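You operate a simulated robot arm through the tools that you are given. There is no shell and no other tool.

You run a simulated two-armed robot. Do the job below in one go: nothing can be reset, and whatever is moved stays where it is left.

## Task
Zero the slide gauge, then measure the yellow tomato from the tray at N23 and put it in its ring.
Fine: push the teal slide fully shut and press Zero; the ring goes by the width shown; leave the slide open and the gauge on.

It is judged by the outcome, as a careful person would: the job done as asked, and still so three seconds after it is handed in. It fails if anything else is knocked over, pushed out of place, dropped, spilled or broken.

## Robot
Two 7-joint arms with fingered hands on one trunk that stands fixed in place. Base frame: the origin is at the foot of the trunk, x ahead of it, y to its left, z up; the work surface is at about z = 740. Lengths are in mm, angles in rad, forces in N, time in s.
The left shoulder is at [91, 125, 1047], the right one opposite. With the tool pointing down near the work surface each hand reaches from about 460 to 820 mm from the base axis, measured 20 degrees to its own side. Payload 3.6 kg a hand.
The TCP of each hand is the grasp point between the finger pads, 30 mm short of the fingertips. In the tool frame z runs along the fingers and y along their closing line. Largest opening 104 mm; the body of the gripper starts 35 mm behind the TCP. The gripper is a hand of 4 fingers: y runs from the thumb to the fingers, the wrist lies at [-15, -104, -178] in the tool frame, and closing takes about 1.5 s.
Orientation is told as [roll, pitch, yaw] about the base's x, y, z axes, in that order, counted from this pose: with the fingers straight down and the wrist toward the robot, the tool's x, y and z point along [0, 1, 0], [1, 0, 0] and [0, 0, -1] of the base frame.

## Interface
- The arms move only by the tool drive_tool. It takes "left_steps", "right_steps" or both (then of equal length, played together; a hand with none holds still); each is a list that holds one entry, the list of rows, each a list of 7 numbers: the turn, a rotation vector about the tool's x, y, z in units of 180 degrees (1.0 is 180 degrees), then the shift along the tool's x, y, z in units of 400 mm (1.0 is 400 mm), then the finger opening in mm, from 0 to 104. In form: [[[rx, ry, rz, x, y, z, gripper], ...]]. A call has 1 to 20 rows; each row is the pose to reach, as a shift and turn from the pose commanded when the call began, along the tool's axes at that moment. A call with a number of a shift or a turn outside -1 to 1 is refused whole. Each row takes 0.2 s and may step no farther than 50 mm and 0.15 rad from the row before; otherwise, or with a gripper value out of range, the whole call is refused. Where a pose cannot be reached the arm comes as near as it can. A force on the tool above 70 N (or 10 N above the force at the start of the call, whichever is more), or a blocked arm, ends the call early, and 0.2 s more pass. The fingers move at their own pace (about 72 mm/s each) and stop on an object; they squeeze with about 22 N. The grip force told is the motor's: it shows also when the fingers shut on nothing. Time passes only in rows, and 0.2 s behind the last, so rows that repeat a pose let the fingers close. The reply holds the time, the measured pose of the TCP, the force on the tool along the base axes, the opening and the grip force, in the units named above and with some noise, with the torque about the TCP (base axes, N m) and any sound that the robot's microphone picked up, and new pictures: "show" is both (left out), scene, wrist or none (wrist: the cameras of the hands that moved).
- Cameras (640 x 400 px; columns grow to the right, rows downward): "scene" is now at [217.9, 55.7, 1194]; the picture's right is [0.45, -0.89, 0.00], its down [-0.46, -0.24, -0.85] and it looks along [0.76, 0.39, -0.52] (base axes); focal length 309 px, centre (320, 200). "left" rides on the left gripper at [-61, -92, -130] in its tool frame; the picture's right is [-0.81, -0.27, 0.52], its down [0.53, -0.71, 0.46] and it looks along [0.24, 0.64, 0.72] (tool axes); focal length 275 px, centre (320, 200). "right" rides on the right gripper at [61, -92, -130] in its tool frame; the picture's right is [-0.81, 0.27, -0.52], its down [-0.53, -0.71, 0.46] and it looks along [-0.24, 0.65, 0.72] (tool axes); focal length 275 px, centre (320, 200). There is no depth. A picture from a camera that has moved, and an enlarged one, comes with that camera's place and axes in the base frame and with its lens. The place of the scene camera against the robot may be out by one fixed shift of up to 25 mm in any direction.
- lift_body(by): slides the trunk up (or, below 0, down) by that many mm; the arms and the scene camera ride with it, the base frame stays. It gives what a move gives, with no picture.
- hand_shape(shape, hand): the hand has 4 fingers and takes this shape, open, in about a second: jaw (thumb against the fingers, like two jaws); tri (thumb and two fingers); tip (a fingertip pinch); poke (one finger out to press); point (the index stretched); flat (the hand flat); cup (the hand cupped); fist (a fist). The gripper value then closes the fingers along that shape, each until it touches; the sizes above hold for jaw. It gives what a move gives, with no picture.
- head_to(pan, tilt): turns the head with the scene camera to pan (to the left, within 1.396 rad either way) and tilt (down, from -0.506 to 1.204), counted from straight ahead of the robot. It gives what a move gives, and a new picture of the scene camera.
- zoom(camera, box): a new picture of the part [left, top, right, bottom] of that camera's present view, enlarged. No time passes.
- sign_off(): hands the job in; it is judged then, once.

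Places have to be worked out from the pictures, the camera data and where the tool is seen. Open the grippers and draw the arms clear of the work before you hand the job in, unless the task says otherwise.

The tools are called by a JSON object that holds its "op" and its "data". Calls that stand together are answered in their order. drive_tool: Moves the arms, as the interface text tells. Its arguments: {"type":"object","properties":{"left_steps":{"type":"array"},"right_steps":{"type":"array"},"show":{"type":"string","enum":["both","scene","wrist","none"]}},"required":[]} The other tools are called the same way: lift_body (by) slides the trunk up or down; hand_shape (shape, hand) gives the hand a shape; head_to (pan, tilt) turns the head that bears the scene camera; zoom (camera, box) takes an enlarged picture of a part of a camera's view; sign_off () hands the job in.

At the start:

```text
t: 0.0
left_ee_pos: [382.8, 370.4, 1027.1]
left_tcp_rot: [-0.002, 0.001, -0.002]
left_ft_force: [-0.6, -1.5, 0.5]
left_moment: [0.0, 0.01, 0.0]
left_grip_width: 103.3
left_grasp_force: 0.1
left_shape: jaw
right_ee_pos: [498.9, 9.7, 1038.4]
right_tcp_rot: [0.0, -0.002, 0.001]
right_ft_force: [0.4, -0.2, 0.0]
right_moment: [0.01, 0.0, -0.02]
right_grip_width: 103.9
right_grasp_force: 0.0
right_shape: jaw
trunk travel left (down, up): [-275.0, 261.0]
head pan, tilt: [0.471, 0.548]
```

scene: 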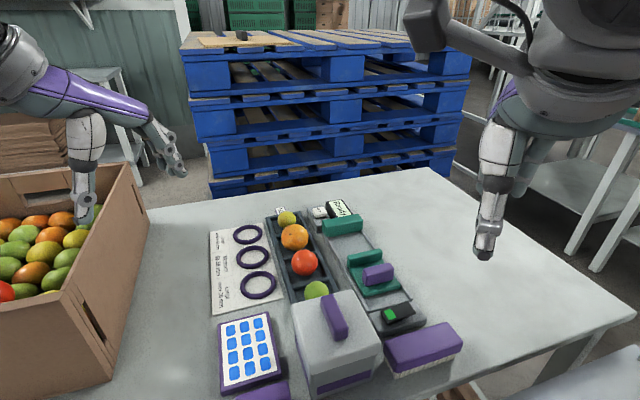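
right: 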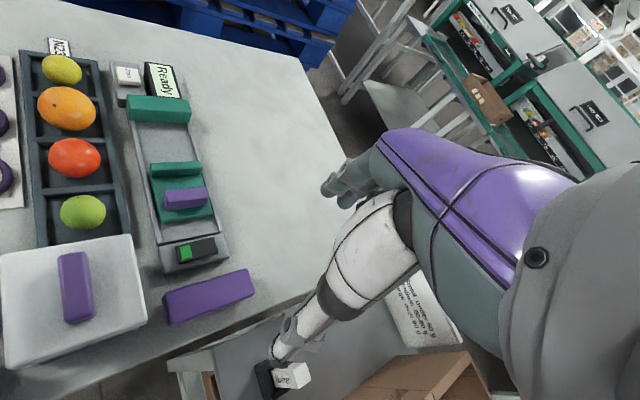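
left: 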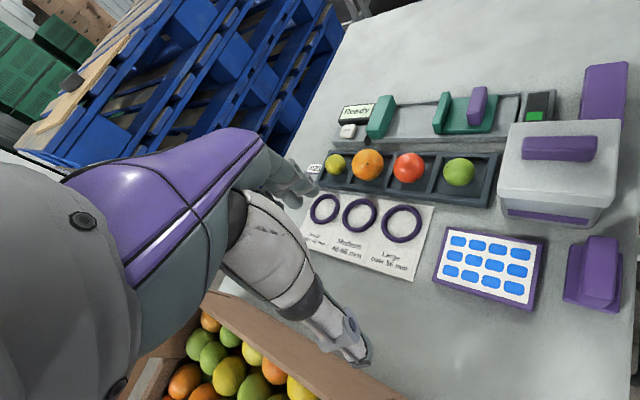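

I see the gauge with its teal slide, a tray with four fruits, a ring card and a display reading "Ready". I'll enlarge these views to read the labels and locate the parts.

{"op": "zoom", "data": {"camera": "scene", "box": [200, 190, 440, 340]}}

{"op": "zoom", "data": {"camera": "left", "box": [290, 60, 610, 260]}}

{"op": "zoom", "data": {"camera": "right", "box": [0, 20, 320, 220]}}

```text
2.67 times, centred on (320, 265) of scene
camera zoom: at [217.9, 55.7, 1194.0], right [0.45, -0.89, 0.0], down [-0.46, -0.24, -0.85], along [0.76, 0.39, -0.52], focal length 825 px, centre (320, 27)
```

zoom: 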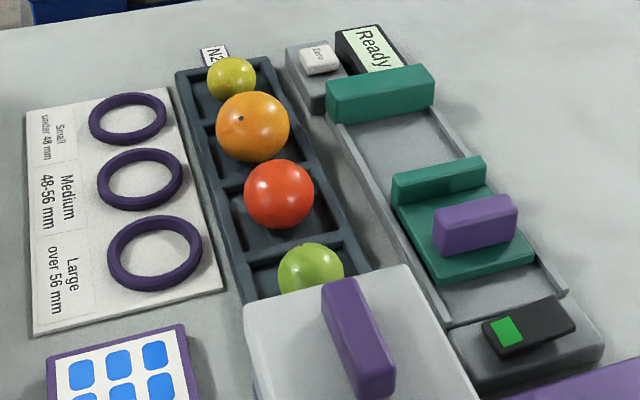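

```text
2.00 times, centred on (450, 160) of left
camera zoom: at [291.1, 307.3, 1157.2], right [-0.27, -0.81, -0.52], down [-0.71, 0.53, -0.46], along [0.64, 0.24, -0.72], focal length 551 px, centre (60, 280)
```

zoom: 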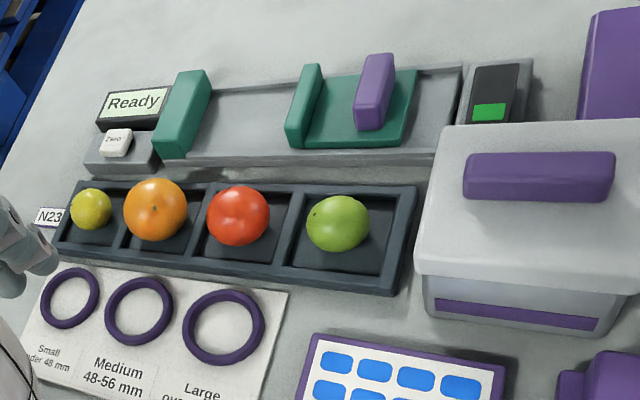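

```text
2.00 times, centred on (160, 120) of right
camera zoom: at [407.2, 70.5, 1167.3], right [0.27, -0.81, 0.52], down [-0.71, -0.53, -0.46], along [0.65, -0.24, -0.72], focal length 551 px, centre (640, 360)
```

zoom: 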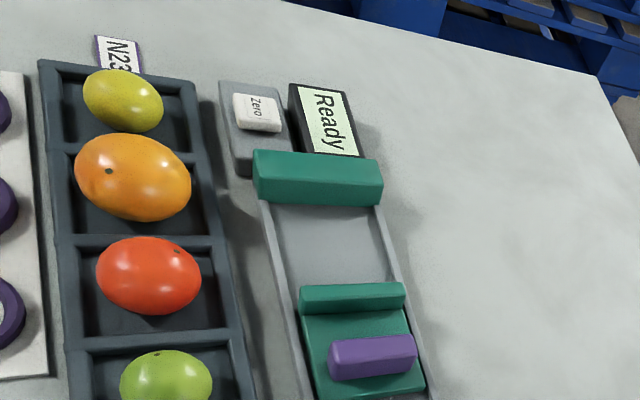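

The far olive-yellow fruit sits next to the N23 label. The tray and gauge run at about 45° in the base frame, with the slide handle near (610, 132), the fixed jaw near (735, 255) and the Zero button near (760, 322). I'll bring the right hand above the purple slide handle, turned 45°, and stay high.

{"op": "drive_tool", "data": {"right_steps": [[[0, 0, -0.036, 0.044, 0.04, 0.03, 104], [0, 0, -0.072, 0.087, 0.079, 0.06, 104], [0, 0, -0.108, 0.131, 0.119, 0.09, 104], [0, 0, -0.144, 0.174, 0.158, 0.12, 104], [0, 0, -0.18, 0.218, 0.198, 0.15, 104], [0, 0, -0.215, 0.262, 0.238, 0.18, 104], [0, 0, -0.25, 0.305, 0.2775, 0.2, 104]]]}}

```text
t: 1.6
left_ee_pos: [384.2, 370.2, 1027.7]
left_tcp_rot: [0.001, 0.0, -0.001]
left_ft_force: [0.1, 0.7, -0.3]
left_moment: [0.02, -0.01, 0.04]
left_grip_width: 103.6
left_grasp_force: 0.0
left_shape: jaw
right_ee_pos: [609.1, 133.8, 958.1]
right_tcp_rot: [-0.001, -0.001, 0.786]
right_ft_force: [0.3, 0.1, 0.5]
right_moment: [0.0, 0.02, 0.02]
right_grip_width: 103.4
right_grasp_force: 0.0
right_shape: jaw
trunk travel left (down, up): [-275.0, 261.0]
head pan, tilt: [0.471, 0.548]
camera scene: at [218.1, 55.9, 1193.9], right [0.45, -0.89, 0.0], down [-0.46, -0.24, -0.85], along [0.76, 0.39, -0.52], focal length 309 px, centre (320, 200)
camera right: at [501.2, 110.7, 1087.4], right [0.77, -0.38, 0.52], down [-0.13, -0.88, -0.46], along [0.63, 0.28, -0.72], focal length 275 px, centre (320, 200)
```

scene: 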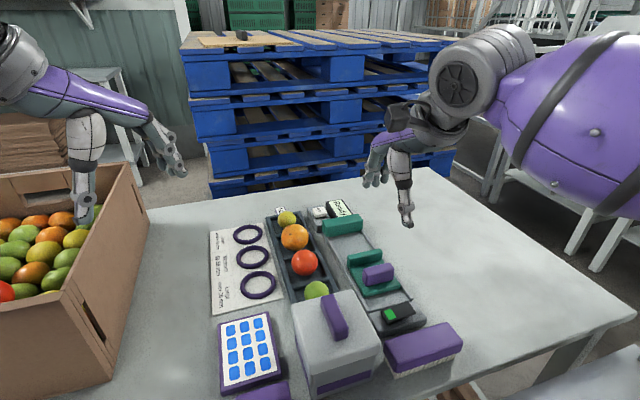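
right: 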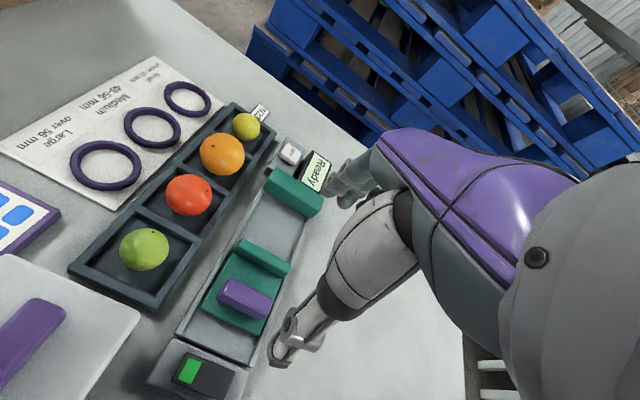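

The right hand now hovers over the slide at (609, 134, 958), turned 45°. I'll enlarge its view to measure the handle, the ridge and the gap between them.

{"op": "zoom", "data": {"camera": "right", "box": [140, 120, 340, 400]}}

{"op": "zoom", "data": {"camera": "left", "box": [330, 70, 570, 220]}}

{"op": "zoom", "data": {"camera": "scene", "box": [310, 190, 430, 340]}}

```text
1.43 times, centred on (240, 260) of right
camera zoom: at [501.2, 110.7, 1087.4], right [0.77, -0.38, 0.52], down [-0.13, -0.88, -0.46], along [0.63, 0.28, -0.72], focal length 393 px, centre (434, 114)
```

zoom: 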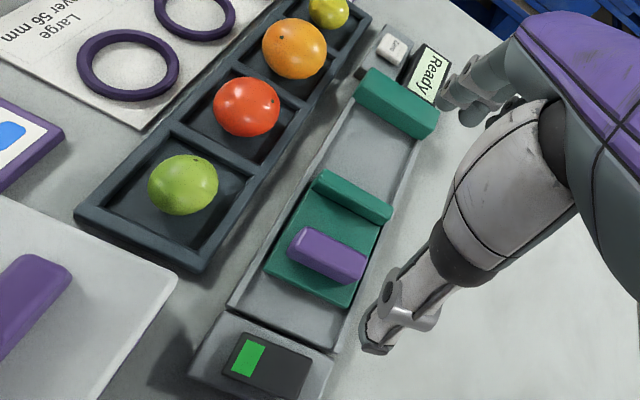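

```text
2.67 times, centred on (450, 145) of left
camera zoom: at [291.3, 307.5, 1157.0], right [-0.27, -0.81, -0.52], down [-0.71, 0.53, -0.46], along [0.64, 0.24, -0.72], focal length 734 px, centre (-27, 347)
```

zoom: 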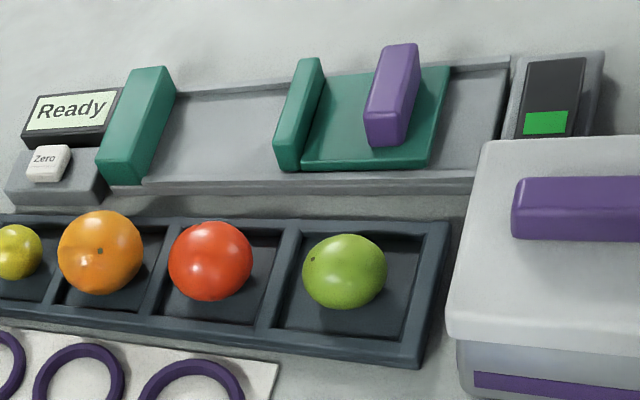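

```text
2.67 times, centred on (370, 265) of scene
camera zoom: at [218.1, 55.9, 1193.9], right [0.45, -0.89, 0.0], down [-0.46, -0.24, -0.85], along [0.76, 0.39, -0.52], focal length 825 px, centre (187, 27)
```

zoom: 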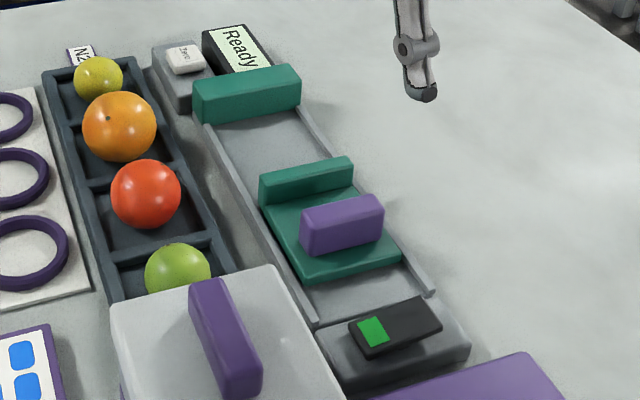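

The handle top works out at about (607.5, 130, 800), with roughly 33 mm between the handle and the slide's ridge. I'll narrow the right fingers to 46 mm and go down to z≈850 for another look.

{"op": "drive_tool", "data": {"right_steps": [[[0, 0, 0, 0, -0.005, 0.1, 46], [0, 0, 0, 0, -0.005, 0.19, 46], [0, 0, 0, 0, -0.005, 0.27, 46], [0, 0, 0, 0, -0.005, 0.27, 46]]]}}

{"op": "zoom", "data": {"camera": "right", "box": [120, 150, 440, 400]}}

{"op": "zoom", "data": {"camera": "left", "box": [330, 70, 570, 220]}}

```text
t: 2.6
left_ee_pos: [382.7, 369.1, 1028.2]
left_tcp_rot: [0.0, -0.001, 0.0]
left_ft_force: [0.2, -0.2, -0.2]
left_moment: [0.02, 0.0, 0.06]
left_grip_width: 103.4
left_grasp_force: 0.0
left_shape: jaw
right_ee_pos: [607.3, 129.9, 851.0]
right_tcp_rot: [0.002, 0.0, 0.785]
right_ft_force: [0.4, 0.1, 0.1]
right_moment: [0.03, -0.03, 0.05]
right_grip_width: 46.0
right_grasp_force: 0.2
right_shape: jaw
trunk travel left (down, up): [-275.0, 261.0]
head pan, tilt: [0.471, 0.548]
camera scene: at [217.8, 55.7, 1194.0], right [0.45, -0.89, 0.0], down [-0.46, -0.24, -0.85], along [0.76, 0.39, -0.52], focal length 309 px, centre (320, 200)
camera right: at [499.4, 106.5, 981.1], right [0.77, -0.38, 0.52], down [-0.13, -0.88, -0.46], along [0.63, 0.28, -0.72], focal length 275 px, centre (320, 200)
```

scene: 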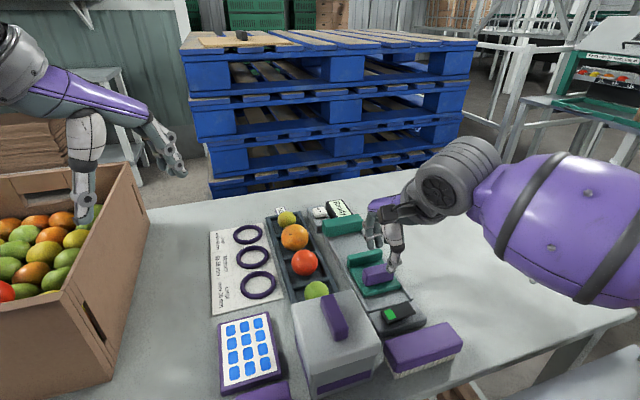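
right: 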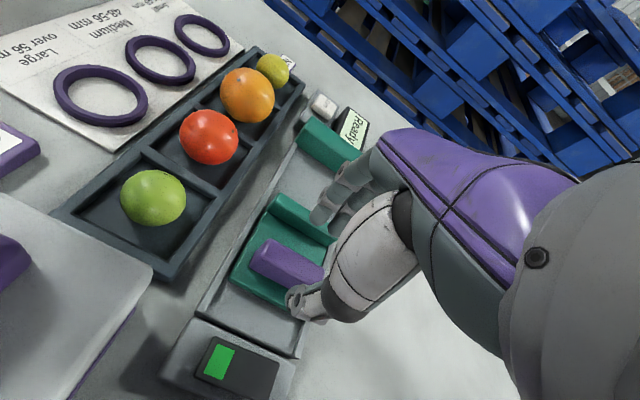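

```text
1.60 times, centred on (280, 275) of right
camera zoom: at [499.4, 106.5, 981.1], right [0.77, -0.38, 0.52], down [-0.13, -0.88, -0.46], along [0.63, 0.28, -0.72], focal length 440 px, centre (384, 80)
```

zoom: 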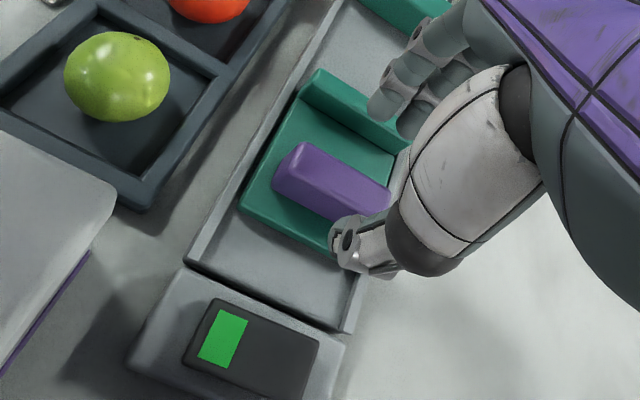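

```text
2.67 times, centred on (450, 145) of left
camera zoom: at [291.0, 307.3, 1157.2], right [-0.27, -0.81, -0.52], down [-0.71, 0.53, -0.46], along [0.64, 0.24, -0.72], focal length 734 px, centre (-27, 347)
```

zoom: 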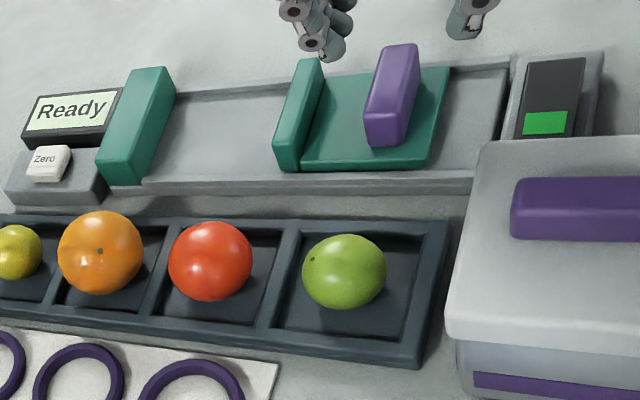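

The fingers straddle the handle symmetrically (u≈486 to 554 around 520). Before going lower I'll zoom in to check how tall the handle is above the slide plate.

{"op": "zoom", "data": {"camera": "right", "box": [220, 180, 340, 340]}}

{"op": "zoom", "data": {"camera": "left", "box": [420, 60, 540, 150]}}

```text
2.50 times, centred on (280, 260) of right
camera zoom: at [499.4, 106.5, 981.1], right [0.77, -0.38, 0.52], down [-0.13, -0.88, -0.46], along [0.63, 0.28, -0.72], focal length 688 px, centre (420, 50)
```

zoom: 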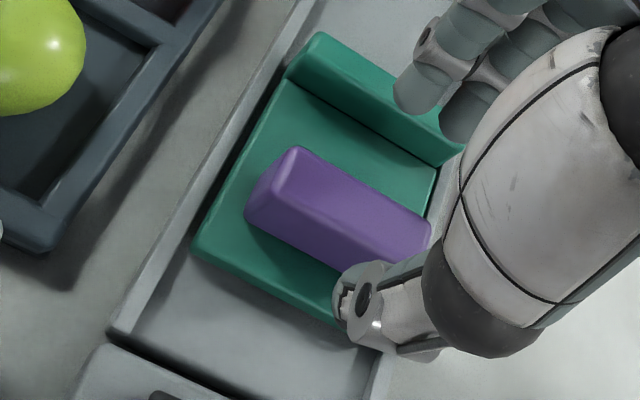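

```text
4.44 times, centred on (480, 105) of left
camera zoom: at [291.0, 307.3, 1157.2], right [-0.27, -0.81, -0.52], down [-0.71, 0.53, -0.46], along [0.64, 0.24, -0.72], focal length 1224 px, centre (-391, 622)
```

zoom: 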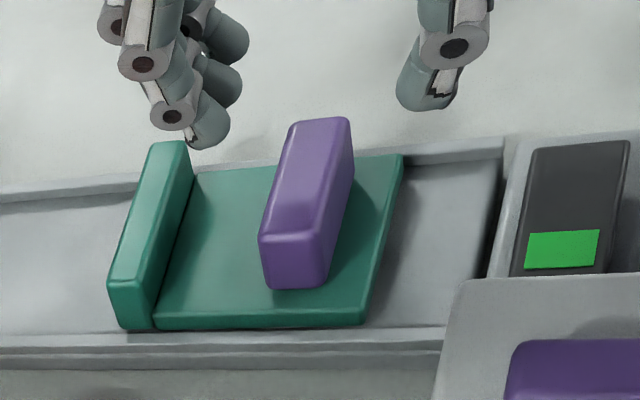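

The handle is 26 mm tall with its top at about z≈793, so the plate is near 767. I'll narrow the fingers to 38 mm, shift 3 mm forward, and lower the right TCP to z≈806 around the handle.

{"op": "drive_tool", "data": {"right_steps": [[[0, 0, 0, 0, 0.0075, 0.0, 38], [0, 0, 0, 0, 0.0075, 0.03, 38], [0, 0, 0, 0, 0.0075, 0.06, 38], [0, 0, 0, 0, 0.0075, 0.09, 38], [0, 0, 0, 0, 0.0075, 0.1125, 38]]]}}

{"op": "zoom", "data": {"camera": "left", "box": [420, 60, 540, 150]}}

{"op": "zoom", "data": {"camera": "right", "box": [200, 200, 400, 360]}}

```text
t: 3.8
left_ee_pos: [384.3, 368.8, 1026.8]
left_tcp_rot: [0.0, 0.0, 0.0]
left_ft_force: [0.6, -0.1, -0.9]
left_moment: [-0.01, -0.02, -0.04]
left_grip_width: 103.8
left_grasp_force: 0.0
left_shape: jaw
right_ee_pos: [610.9, 133.5, 804.2]
right_tcp_rot: [-0.001, -0.001, 0.787]
right_ft_force: [1.5, -0.7, -0.3]
right_moment: [0.05, 0.0, 0.0]
right_grip_width: 38.3
right_grasp_force: 0.2
right_shape: jaw
trunk travel left (down, up): [-275.0, 261.0]
head pan, tilt: [0.471, 0.548]
camera scene: at [218.0, 55.7, 1194.0], right [0.45, -0.89, 0.0], down [-0.46, -0.24, -0.85], along [0.76, 0.39, -0.52], focal length 309 px, centre (320, 200)
camera right: at [501.9, 110.4, 933.6], right [0.77, -0.38, 0.52], down [-0.13, -0.88, -0.46], along [0.63, 0.28, -0.72], focal length 275 px, centre (320, 200)
```

scene: 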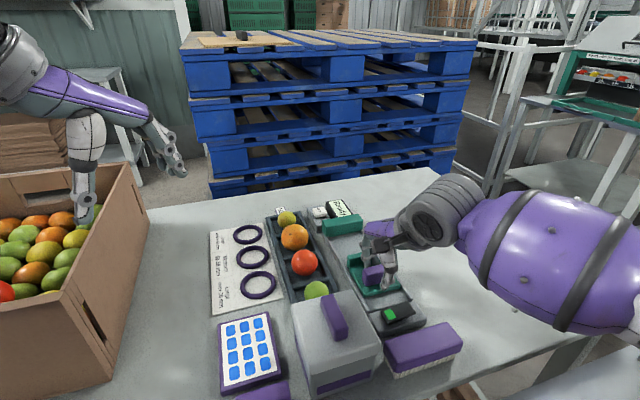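
right: 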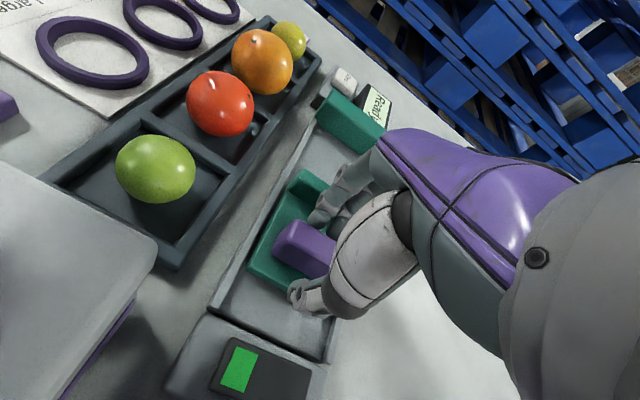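

```text
4.44 times, centred on (480, 105) of left
camera zoom: at [291.1, 307.3, 1157.1], right [-0.27, -0.81, -0.52], down [-0.71, 0.53, -0.46], along [0.64, 0.24, -0.72], focal length 1224 px, centre (-391, 622)
```

zoom: 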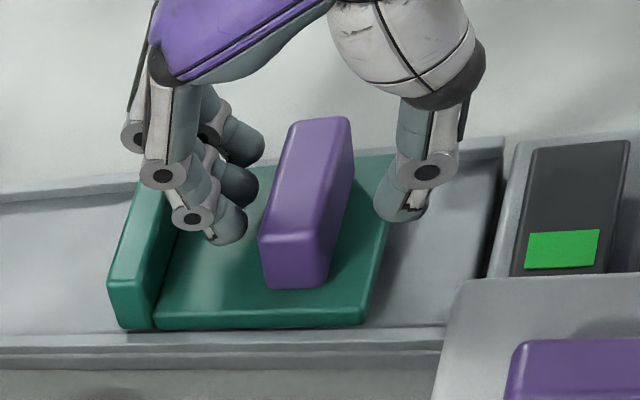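

```text
2.50 times, centred on (300, 280) of right
camera zoom: at [501.9, 110.4, 933.6], right [0.77, -0.38, 0.52], down [-0.13, -0.88, -0.46], along [0.63, 0.28, -0.72], focal length 688 px, centre (370, 0)
```

zoom: 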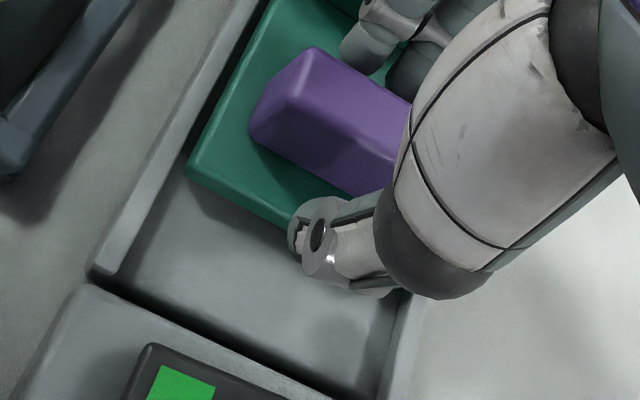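

The handle sits between the thumb and the fingers with no contact force. I'll close on it.

{"op": "drive_tool", "data": {"right_steps": [[[0, 0, 0, 0, 0, 0, 20], [0, 0, 0, 0, 0, 0, 10], [0, 0, 0, 0, 0, 0, 5], [0, 0, 0, 0, 0, 0, 5]]]}}

{"op": "zoom", "data": {"camera": "left", "box": [420, 60, 540, 150]}}

```text
t: 4.8
left_ee_pos: [384.9, 370.9, 1028.8]
left_tcp_rot: [0.001, 0.001, 0.001]
left_ft_force: [0.4, 0.1, -0.4]
left_moment: [-0.02, 0.02, 0.01]
left_grip_width: 103.8
left_grasp_force: 0.0
left_shape: jaw
right_ee_pos: [609.7, 133.3, 802.7]
right_tcp_rot: [0.0, 0.0, 0.785]
right_ft_force: [2.3, 1.7, -0.5]
right_moment: [0.11, -0.07, 0.09]
right_grip_width: 14.6
right_grasp_force: 21.9
right_shape: jaw
trunk travel left (down, up): [-275.0, 261.0]
head pan, tilt: [0.471, 0.548]
camera scene: at [218.2, 55.9, 1193.9], right [0.45, -0.89, 0.0], down [-0.46, -0.24, -0.85], along [0.76, 0.39, -0.52], focal length 309 px, centre (320, 200)
camera right: at [502.0, 110.7, 933.6], right [0.77, -0.38, 0.52], down [-0.13, -0.88, -0.46], along [0.63, 0.28, -0.72], focal length 275 px, centre (320, 200)
```

scene: 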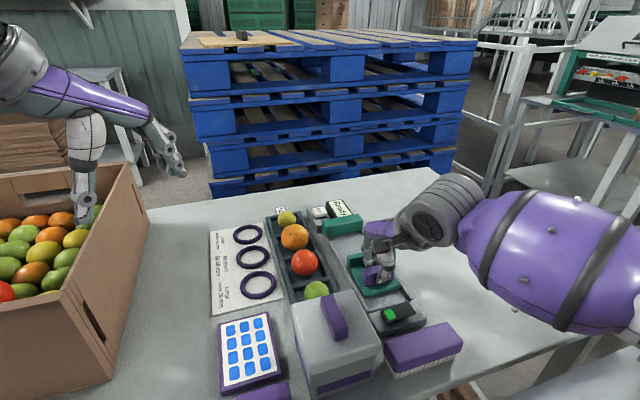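
right: 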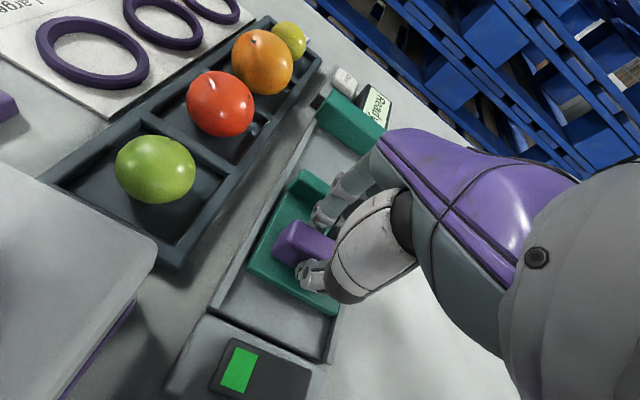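

```text
4.44 times, centred on (480, 105) of left
camera zoom: at [291.4, 307.6, 1157.0], right [-0.27, -0.81, -0.52], down [-0.71, 0.53, -0.46], along [0.64, 0.24, -0.72], focal length 1224 px, centre (-391, 622)
```

zoom: 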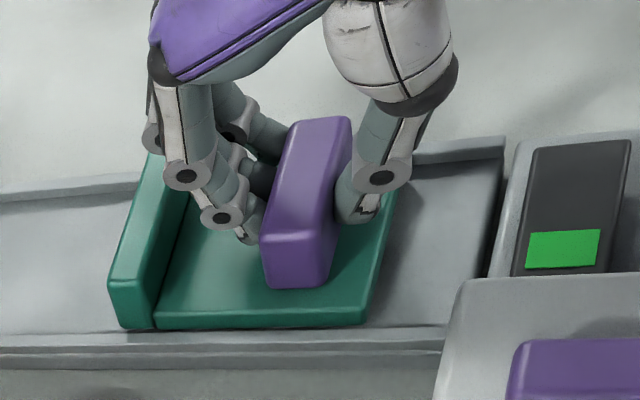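

The right hand holds the handle (14.6 mm, 22 N), and I estimate the gap between the jaws at about 90 mm. I'll push the slide 70 mm toward the fixed jaw in small steps and watch the force.

{"op": "drive_tool", "data": {"right_steps": [[[0, 0, 0, 0, 0.02, 0, 5], [0, 0, 0, 0, 0.045, 0, 5], [0, 0, 0, 0, 0.07, 0, 5], [0, 0, 0, 0, 0.095, 0, 5], [0, 0, 0, 0, 0.12, 0, 5], [0, 0, 0, 0, 0.145, 0, 5], [0, 0, 0, 0, 0.165, 0, 5], [0, 0, 0, 0, 0.175, 0, 5]]]}}

{"op": "zoom", "data": {"camera": "left", "box": [330, 70, 570, 220]}}

```text
t: 6.6
left_ee_pos: [383.9, 370.0, 1027.6]
left_tcp_rot: [0.001, 0.002, 0.0]
left_ft_force: [-0.2, 0.2, 0.5]
left_moment: [0.02, -0.02, 0.01]
left_grip_width: 103.5
left_grasp_force: 0.1
left_shape: jaw
right_ee_pos: [660.7, 183.6, 804.4]
right_tcp_rot: [-0.002, 0.0, 0.783]
right_ft_force: [0.8, -2.9, -12.3]
right_moment: [-0.06, 0.03, 0.06]
right_grip_width: 14.4
right_grasp_force: 22.2
right_shape: jaw
trunk travel left (down, up): [-275.0, 261.0]
head pan, tilt: [0.471, 0.548]
camera scene: at [219.0, 56.0, 1193.8], right [0.45, -0.89, 0.0], down [-0.47, -0.24, -0.85], along [0.76, 0.39, -0.52], focal length 309 px, centre (320, 200)
camera right: at [551.5, 160.8, 934.5], right [0.77, -0.38, 0.52], down [-0.13, -0.88, -0.46], along [0.63, 0.28, -0.72], focal length 275 px, centre (320, 200)
```

scene: 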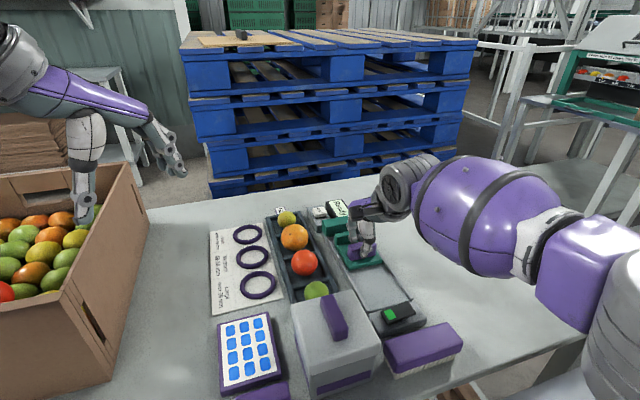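
right: 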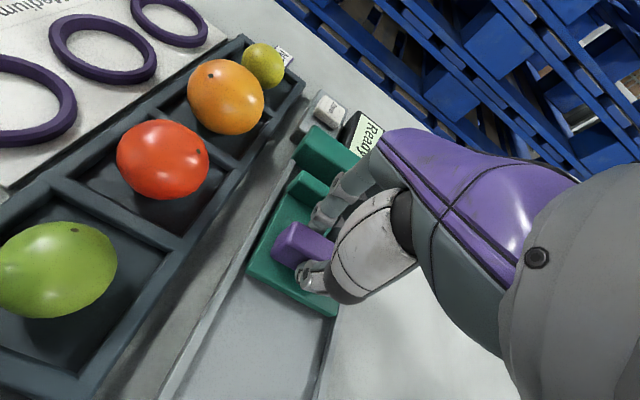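

```text
2.67 times, centred on (450, 145) of left
camera zoom: at [292.2, 307.6, 1156.8], right [-0.28, -0.81, -0.52], down [-0.71, 0.53, -0.45], along [0.64, 0.24, -0.73], focal length 734 px, centre (-27, 347)
```

zoom: 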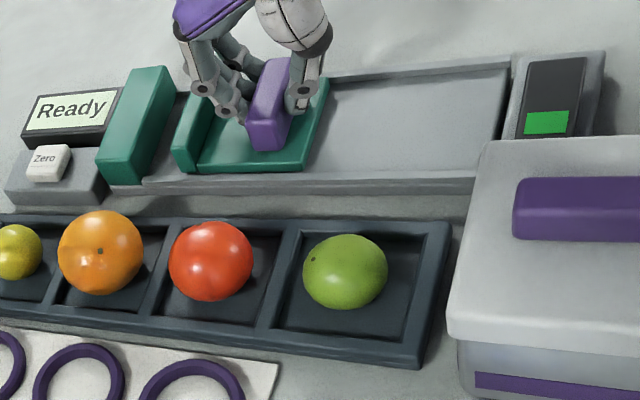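

The slide moved freely by about 71 mm and the remaining gap looks like 20 mm. I'll advance 12 mm more, then 1 mm per row for 6 mm, and check.

{"op": "drive_tool", "data": {"right_steps": [[[0, 0, 0, 0, 0.01, 0.0025, 5], [0, 0, 0, 0, 0.02, 0.0025, 5], [0, 0, 0, 0, 0.03, 0.0025, 5], [0, 0, 0, 0, 0.0325, 0.0025, 5], [0, 0, 0, 0, 0.035, 0.0025, 5], [0, 0, 0, 0, 0.0375, 0.0025, 5], [0, 0, 0, 0, 0.04, 0.0025, 5], [0, 0, 0, 0, 0.0425, 0.0025, 5], [0, 0, 0, 0, 0.045, 0.0025, 5]]]}}

{"op": "zoom", "data": {"camera": "left", "box": [330, 70, 490, 170]}}

```text
t: 8.6
left_ee_pos: [384.2, 369.7, 1027.5]
left_tcp_rot: [0.0, 0.001, 0.0]
left_ft_force: [-0.5, -0.5, 0.0]
left_moment: [0.02, 0.01, -0.04]
left_grip_width: 103.9
left_grasp_force: 0.0
left_shape: jaw
right_ee_pos: [659.5, 183.4, 804.5]
right_tcp_rot: [-0.001, -0.001, 0.785]
right_ft_force: [0.5, -1.1, -13.9]
right_moment: [-0.01, 0.04, 0.1]
right_grip_width: 14.5
right_grasp_force: 22.0
right_shape: jaw
right hand out of reach, approached as far as the arm can: row 1, 2, 3, 4, 5, 6, 7, 8, 9
trunk travel left (down, up): [-275.0, 261.0]
head pan, tilt: [0.471, 0.548]
camera scene: at [219.1, 55.9, 1193.8], right [0.45, -0.89, 0.0], down [-0.47, -0.24, -0.85], along [0.76, 0.39, -0.52], focal length 309 px, centre (320, 200)
camera right: at [551.6, 160.7, 934.6], right [0.77, -0.38, 0.52], down [-0.13, -0.88, -0.46], along [0.63, 0.28, -0.72], focal length 275 px, centre (320, 200)
```

scene: 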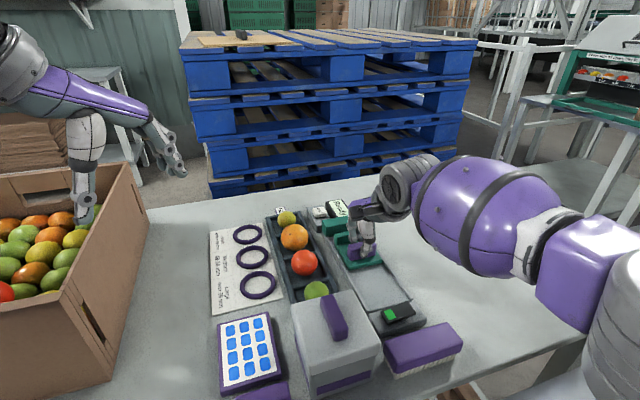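
right: 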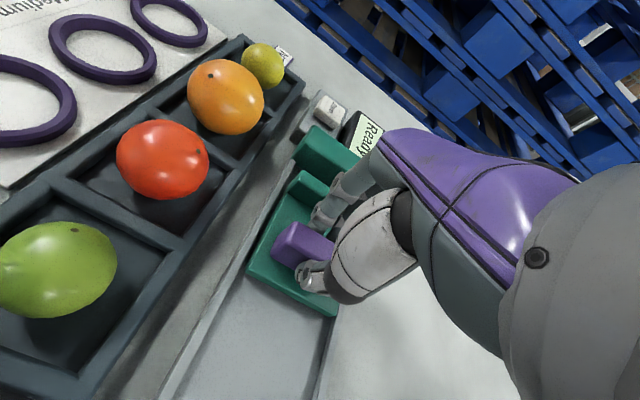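

```text
4.00 times, centred on (410, 120) of left
camera zoom: at [292.3, 307.5, 1156.7], right [-0.28, -0.81, -0.52], down [-0.71, 0.53, -0.45], along [0.64, 0.24, -0.73], focal length 1101 px, centre (-40, 520)
```

zoom: 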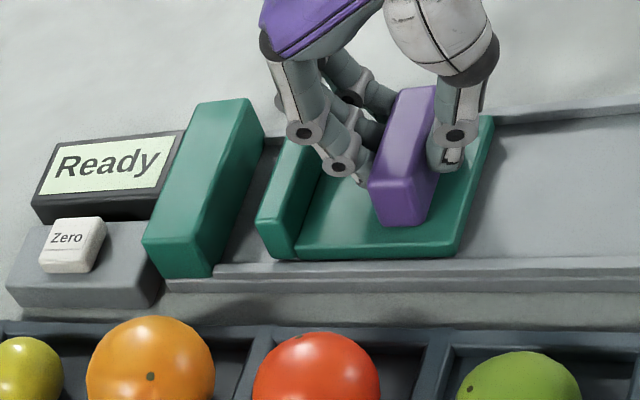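

The right arm stopped at its reach limit, and the jaws are still about 20 mm apart. The left shoulder is closer to this spot, so I'll release the handle, lift the right hand straight up, and leave the rest of the push to the left hand.

{"op": "drive_tool", "data": {"right_steps": [[[0, 0, 0, 0, -0.045, 0, 40], [0, 0, 0, 0, -0.045, 0, 40], [0, 0, 0, 0, -0.045, 0, 40], [0, 0, 0, 0, -0.045, -0.05, 40], [0, 0, 0, 0, -0.045, -0.12, 40], [0, 0, 0, 0, -0.045, -0.2, 40], [0, 0, 0, 0, -0.1, -0.28, 40]]], "show": "scene"}}

{"op": "zoom", "data": {"camera": "left", "box": [330, 70, 490, 170]}}

```text
t: 10.2
left_ee_pos: [383.1, 368.6, 1028.5]
left_tcp_rot: [-0.001, 0.0, 0.0]
left_ft_force: [-0.2, -0.6, 0.4]
left_moment: [-0.04, -0.02, 0.04]
left_grip_width: 103.6
left_grasp_force: 0.0
left_shape: jaw
right_ee_pos: [630.1, 154.2, 917.2]
right_tcp_rot: [0.0, 0.0, 0.785]
right_ft_force: [0.3, -0.4, -0.6]
right_moment: [0.0, 0.01, -0.02]
right_grip_width: 39.9
right_grasp_force: 0.0
right_shape: jaw
trunk travel left (down, up): [-275.0, 261.0]
head pan, tilt: [0.471, 0.548]
camera scene: at [217.5, 55.3, 1194.1], right [0.45, -0.89, 0.0], down [-0.46, -0.24, -0.85], along [0.76, 0.39, -0.52], focal length 309 px, centre (320, 200)
```

scene: 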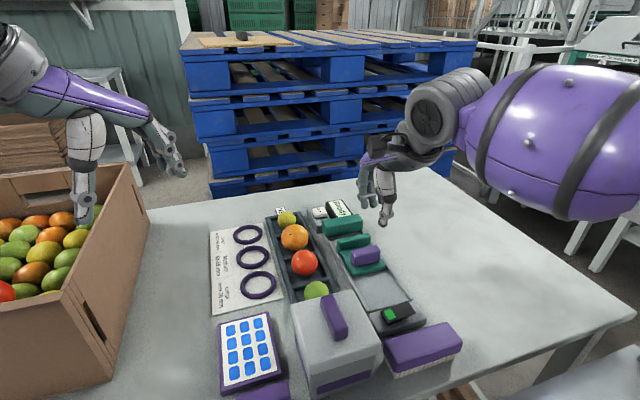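

```text
4.00 times, centred on (410, 120) of left
camera zoom: at [290.6, 306.9, 1157.4], right [-0.27, -0.81, -0.52], down [-0.71, 0.53, -0.46], along [0.64, 0.24, -0.72], focal length 1101 px, centre (-40, 520)
```

zoom: 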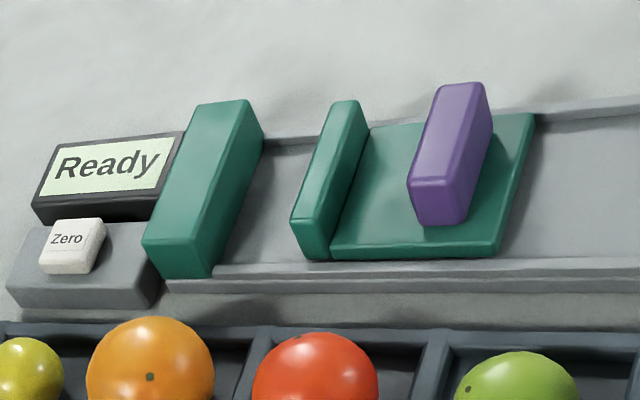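

The slide moved back with the hand, and the handle is now near (647, 166). I'll draw the right arm back and to the right, clear of the left arm's workspace.

{"op": "drive_tool", "data": {"right_steps": [[[0, 0, 0.03, -0.018, -0.08, -0.05, 60], [0, 0, 0.065, -0.037, -0.16, -0.1, 80], [0, 0, 0.1, -0.055, -0.24, -0.14, 104], [0, 0, 0.14, -0.074, -0.32, -0.18, 104], [0, 0, 0.18, -0.093, -0.41, -0.2, 104], [0, 0, 0.215, -0.111, -0.5, -0.225, 104], [0, 0, 0.25, -0.13, -0.59, -0.225, 104], [0, 0, 0.25, -0.149, -0.65, -0.225, 104]]], "show": "scene"}}

```text
t: 12.0
left_ee_pos: [382.8, 368.8, 1028.7]
left_tcp_rot: [0.0, 0.0, 0.001]
left_ft_force: [0.3, -0.6, -0.4]
left_moment: [-0.01, 0.01, 0.02]
left_grip_width: 103.8
left_grasp_force: 0.1
left_shape: jaw
right_ee_pos: [488.6, -71.7, 1009.1]
right_tcp_rot: [0.003, -0.004, -0.002]
right_ft_force: [-0.2, -0.3, -0.3]
right_moment: [0.01, 0.03, -0.01]
right_grip_width: 104.0
right_grasp_force: 0.1
right_shape: jaw
trunk travel left (down, up): [-275.0, 261.0]
head pan, tilt: [0.471, 0.548]
camera scene: at [217.8, 55.3, 1194.0], right [0.45, -0.89, 0.0], down [-0.46, -0.24, -0.85], along [0.76, 0.39, -0.52], focal length 309 px, centre (320, 200)
```

scene: 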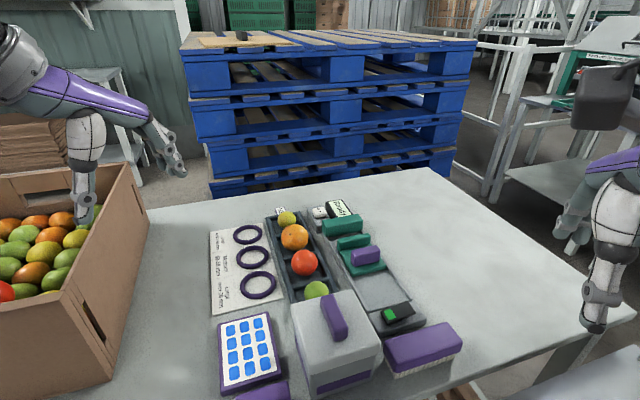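

The right arm is clear. I'll bring the left hand over the handle at about (647, 166, 950), yaw 45°.

{"op": "drive_tool", "data": {"left_steps": [[[0, 0, -0.025, -0.05, 0.06, 0, 104], [0, 0, -0.05, -0.1, 0.13, 0, 90], [0, 0, -0.075, -0.15, 0.2, 0.02, 80], [0, 0, -0.105, -0.2, 0.27, 0.04, 70], [0, 0, -0.135, -0.26, 0.34, 0.07, 60], [0, 0, -0.165, -0.32, 0.42, 0.1, 50], [0, 0, -0.195, -0.38, 0.5, 0.13, 40], [0, 0, -0.225, -0.45, 0.58, 0.16, 40], [0, 0, -0.25, -0.51, 0.66, 0.19, 40], [0, 0, -0.25, -0.51, 0.66, 0.22, 40]]]}}

{"op": "zoom", "data": {"camera": "left", "box": [240, 100, 560, 400]}}

```text
t: 14.2
left_ee_pos: [635.0, 189.8, 953.7]
left_tcp_rot: [-0.001, 0.001, 0.788]
left_ft_force: [-0.2, 0.4, 0.3]
left_moment: [0.0, 0.03, -0.02]
left_grip_width: 40.1
left_grasp_force: 0.0
left_shape: jaw
left hand out of reach, approached as far as the arm can: row 9, 10
right_ee_pos: [488.2, -71.9, 1008.9]
right_tcp_rot: [0.001, -0.001, 0.0]
right_ft_force: [0.7, 0.4, 0.4]
right_moment: [0.01, -0.01, 0.01]
right_grip_width: 103.7
right_grasp_force: 0.1
right_shape: jaw
trunk travel left (down, up): [-275.0, 261.0]
head pan, tilt: [0.471, 0.548]
camera scene: at [218.2, 55.4, 1194.0], right [0.45, -0.89, 0.0], down [-0.46, -0.24, -0.85], along [0.76, 0.39, -0.52], focal length 309 px, centre (320, 200)
camera left: at [613.4, 80.5, 1082.7], right [0.38, -0.77, -0.52], down [-0.88, -0.13, -0.46], along [0.28, 0.63, -0.72], focal length 275 px, centre (320, 200)
```

scene: 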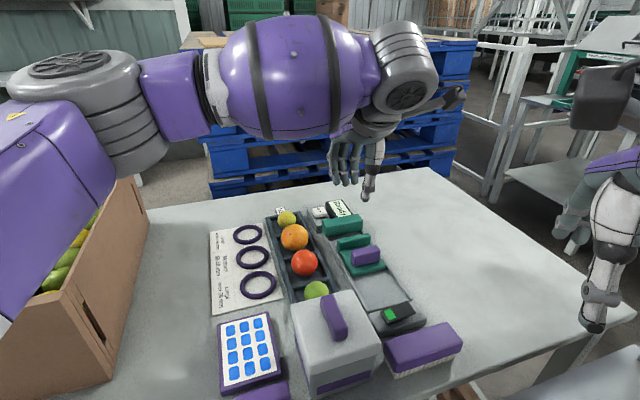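
left: 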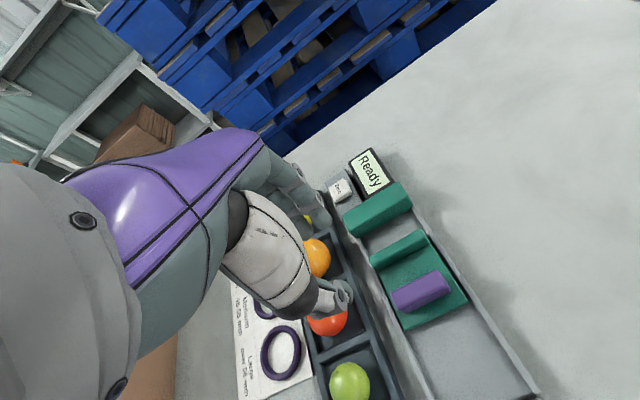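

```text
1.33 times, centred on (400, 250) of left
camera zoom: at [613.4, 80.5, 1082.7], right [0.38, -0.77, -0.52], down [-0.88, -0.13, -0.46], along [0.28, 0.63, -0.72], focal length 367 px, centre (213, 133)
```

zoom: 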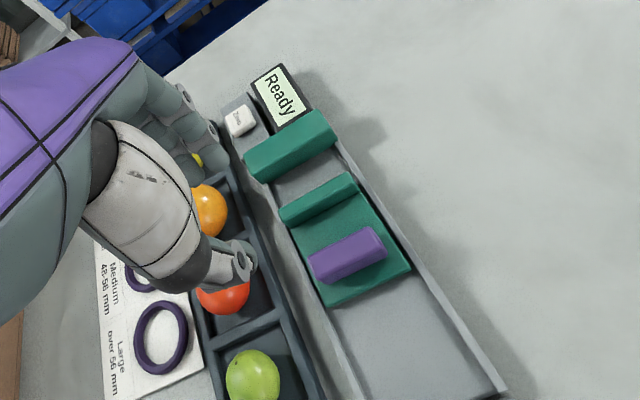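

The left arm can't take this 45° yaw that far out; its forearm comes from the left, so negative yaw suits it better. I'll send it home and finish closing with the right hand, tilting the fingers forward for extra reach.

{"op": "drive_tool", "data": {"left_steps": [[[0, 0, 0.025, 0.076, -0.013, -0.04, 40], [0, 0, 0.05, 0.153, -0.025, -0.08, 60], [0, 0, 0.075, 0.229, -0.038, -0.12, 80], [0, 0, 0.1, 0.306, -0.051, -0.15, 104], [0, 0, 0.125, 0.382, -0.064, -0.185, 104], [0, 0, 0.15, 0.458, -0.076, -0.185, 104], [0, 0, 0.175, 0.535, -0.089, -0.185, 104], [0, 0, 0.2, 0.611, -0.102, -0.185, 104], [0, 0, 0.225, 0.688, -0.114, -0.185, 104], [0, 0, 0.25, 0.764, -0.127, -0.185, 104]]], "show": "none"}}

```text
t: 16.4
left_ee_pos: [380.2, 370.2, 1027.3]
left_tcp_rot: [0.0, 0.0, -0.003]
left_ft_force: [-0.5, -0.1, -0.7]
left_moment: [0.0, 0.01, 0.02]
left_grip_width: 103.4
left_grasp_force: 0.0
left_shape: jaw
right_ee_pos: [489.3, -71.2, 1008.9]
right_tcp_rot: [0.0, 0.001, 0.0]
right_ft_force: [-0.2, 0.0, -0.4]
right_moment: [0.0, 0.02, 0.03]
right_grip_width: 103.6
right_grasp_force: 0.1
right_shape: jaw
trunk travel left (down, up): [-275.0, 261.0]
head pan, tilt: [0.471, 0.548]
```

Left is home. I'll return the right hand to above the handle at (630, 150, 920), yaw 45°, then tilt it and test the reach there.

{"op": "drive_tool", "data": {"right_steps": [[[0, 0, -0.03, 0.07, 0.044, 0, 80], [0, 0, -0.06, 0.14, 0.088, 0.02, 60], [0, 0, -0.09, 0.21, 0.132, 0.05, 40], [0, 0, -0.12, 0.28, 0.176, 0.08, 40], [0, 0, -0.155, 0.35, 0.22, 0.11, 40], [0, 0, -0.19, 0.42, 0.264, 0.15, 40], [0, 0, -0.22, 0.485, 0.308, 0.19, 40], [0, 0, -0.25, 0.5525, 0.3525, 0.2225, 40]]], "show": "none"}}

{"op": "drive_tool", "data": {"right_steps": [[[-0.028, 0, 0, 0, 0, 0, 30], [-0.056, 0, 0, 0, 0, 0, 20], [-0.084, 0, 0, 0, 0, 0, 10], [-0.111, 0, 0, 0, 0, 0, 0], [-0.111, 0, 0, 0, 0.1, 0, 0], [-0.111, 0, 0, 0, 0.2, 0, 0]]]}}

```text
t: 18.2
left_ee_pos: [381.6, 370.3, 1027.1]
left_tcp_rot: [0.001, -0.001, 0.001]
left_ft_force: [0.4, -0.3, 0.5]
left_moment: [-0.01, 0.0, 0.02]
left_grip_width: 103.8
left_grasp_force: 0.1
left_shape: jaw
right_ee_pos: [629.7, 148.8, 919.4]
right_tcp_rot: [0.0, 0.001, 0.787]
right_ft_force: [0.5, -0.1, 0.1]
right_moment: [-0.03, -0.01, -0.02]
right_grip_width: 40.3
right_grasp_force: 0.1
right_shape: jaw
trunk travel left (down, up): [-275.0, 261.0]
head pan, tilt: [0.471, 0.548]
```

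```text
t: 19.6
left_ee_pos: [381.5, 370.7, 1028.0]
left_tcp_rot: [-0.001, 0.001, 0.002]
left_ft_force: [-0.5, -0.2, 0.2]
left_moment: [0.01, -0.01, -0.01]
left_grip_width: 103.8
left_grasp_force: 0.0
left_shape: jaw
right_ee_pos: [685.8, 209.7, 920.1]
right_tcp_rot: [-0.002, -0.35, 0.788]
right_ft_force: [0.7, 0.6, -0.1]
right_moment: [0.01, -0.02, 0.01]
right_grip_width: 0.0
right_grasp_force: 21.9
right_shape: jaw
trunk travel left (down, up): [-275.0, 261.0]
head pan, tilt: [0.471, 0.548]
camera scene: at [217.9, 56.2, 1194.0], right [0.45, -0.89, 0.0], down [-0.46, -0.24, -0.85], along [0.76, 0.39, -0.52], focal length 309 px, centre (320, 200)
camera right: at [549.7, 159.2, 1010.9], right [0.63, -0.51, 0.58], down [0.01, -0.74, -0.67], along [0.78, 0.43, -0.46], focal length 275 px, centre (320, 200)
```

scene: 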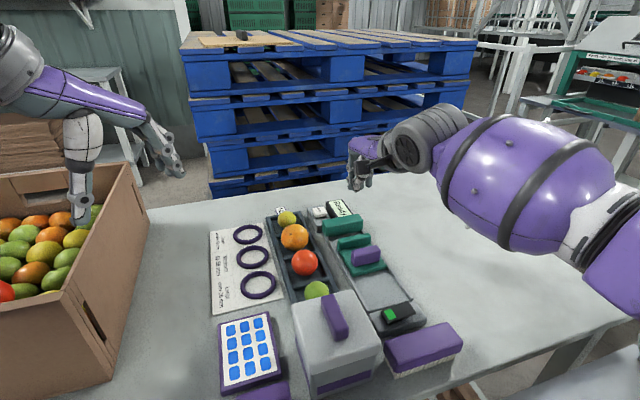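
right: 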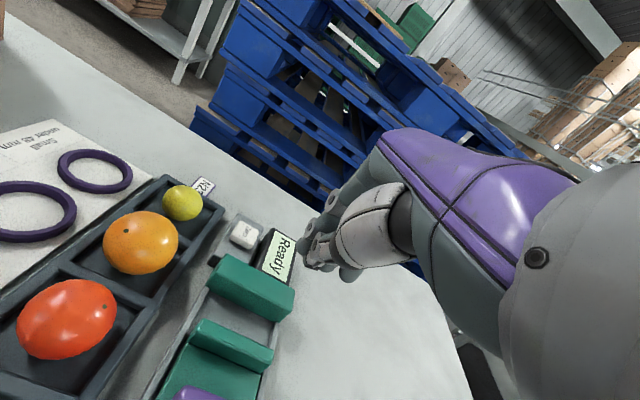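

With a 20° tilt the right hand reaches (686, 210). I'll ease the tilt to 12°, open to 40 mm, and bring it back over the handle at about z 860.

{"op": "drive_tool", "data": {"right_steps": [[[0.015, 0, 0, 0, -0.066, 0.029, 20], [0.03, 0, 0, 0, -0.133, 0.058, 40], [0.044, 0, 0, 0, -0.199, 0.087, 40], [0.044, 0, 0, 0, -0.199, 0.087, 40]]]}}

{"op": "zoom", "data": {"camera": "left", "box": [370, 50, 530, 160]}}

{"op": "zoom", "data": {"camera": "right", "box": [180, 180, 380, 380]}}

```text
t: 20.6
left_ee_pos: [381.3, 370.3, 1026.8]
left_tcp_rot: [-0.001, -0.001, 0.001]
left_ft_force: [-0.1, 0.0, -0.8]
left_moment: [-0.01, 0.02, -0.02]
left_grip_width: 103.7
left_grasp_force: 0.1
left_shape: jaw
right_ee_pos: [641.4, 160.4, 859.1]
right_tcp_rot: [0.001, -0.209, 0.786]
right_ft_force: [-0.8, 0.5, 0.3]
right_moment: [-0.01, 0.02, 0.03]
right_grip_width: 39.9
right_grasp_force: 0.1
right_shape: jaw
trunk travel left (down, up): [-275.0, 261.0]
head pan, tilt: [0.471, 0.548]
camera scene: at [217.9, 55.7, 1194.0], right [0.45, -0.89, 0.0], down [-0.46, -0.24, -0.85], along [0.76, 0.39, -0.52], focal length 309 px, centre (320, 200)
camera right: at [516.2, 121.3, 966.6], right [0.69, -0.46, 0.56], down [-0.05, -0.8, -0.59], along [0.73, 0.38, -0.57], focal length 275 px, centre (320, 200)
```

scene: 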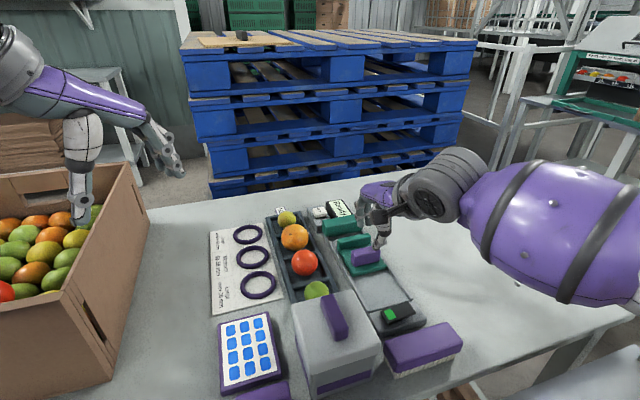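
right: 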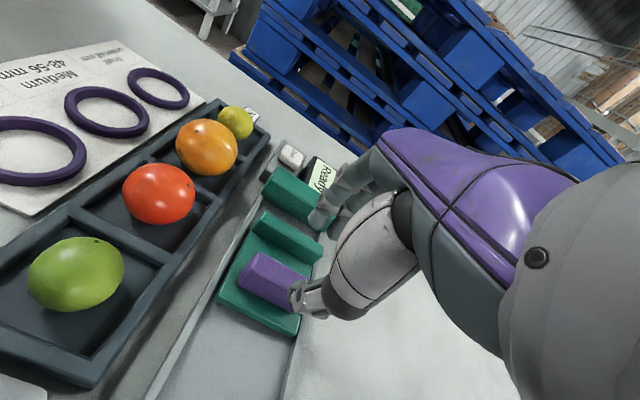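

```text
3.64 times, centred on (450, 105) of left
camera zoom: at [288.8, 308.3, 1157.2], right [-0.27, -0.81, -0.52], down [-0.71, 0.53, -0.46], along [0.64, 0.24, -0.72], focal length 1001 px, centre (-153, 546)
```

zoom: 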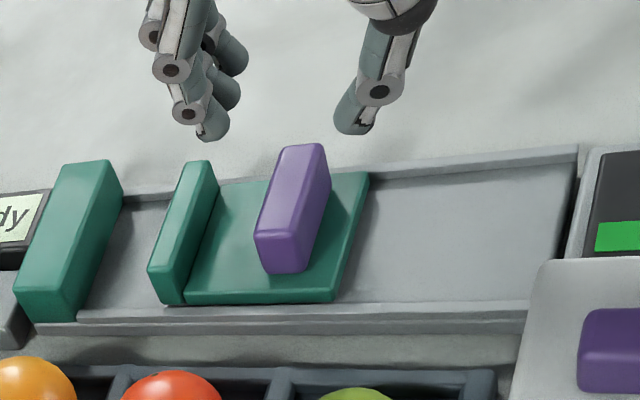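

```text
2.00 times, centred on (280, 280) of right
camera zoom: at [516.2, 121.3, 966.6], right [0.69, -0.46, 0.56], down [-0.05, -0.8, -0.59], along [0.73, 0.38, -0.57], focal length 551 px, centre (400, 40)
```

zoom: 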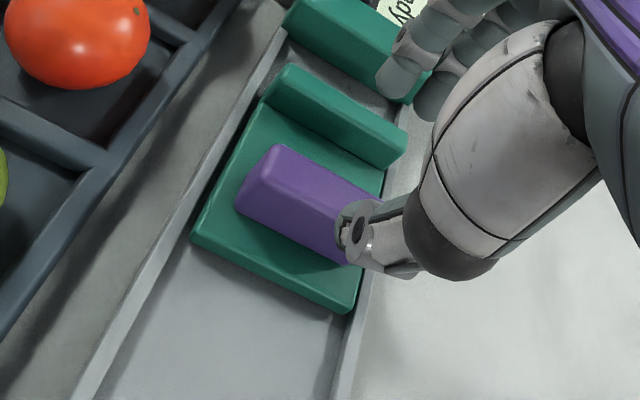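

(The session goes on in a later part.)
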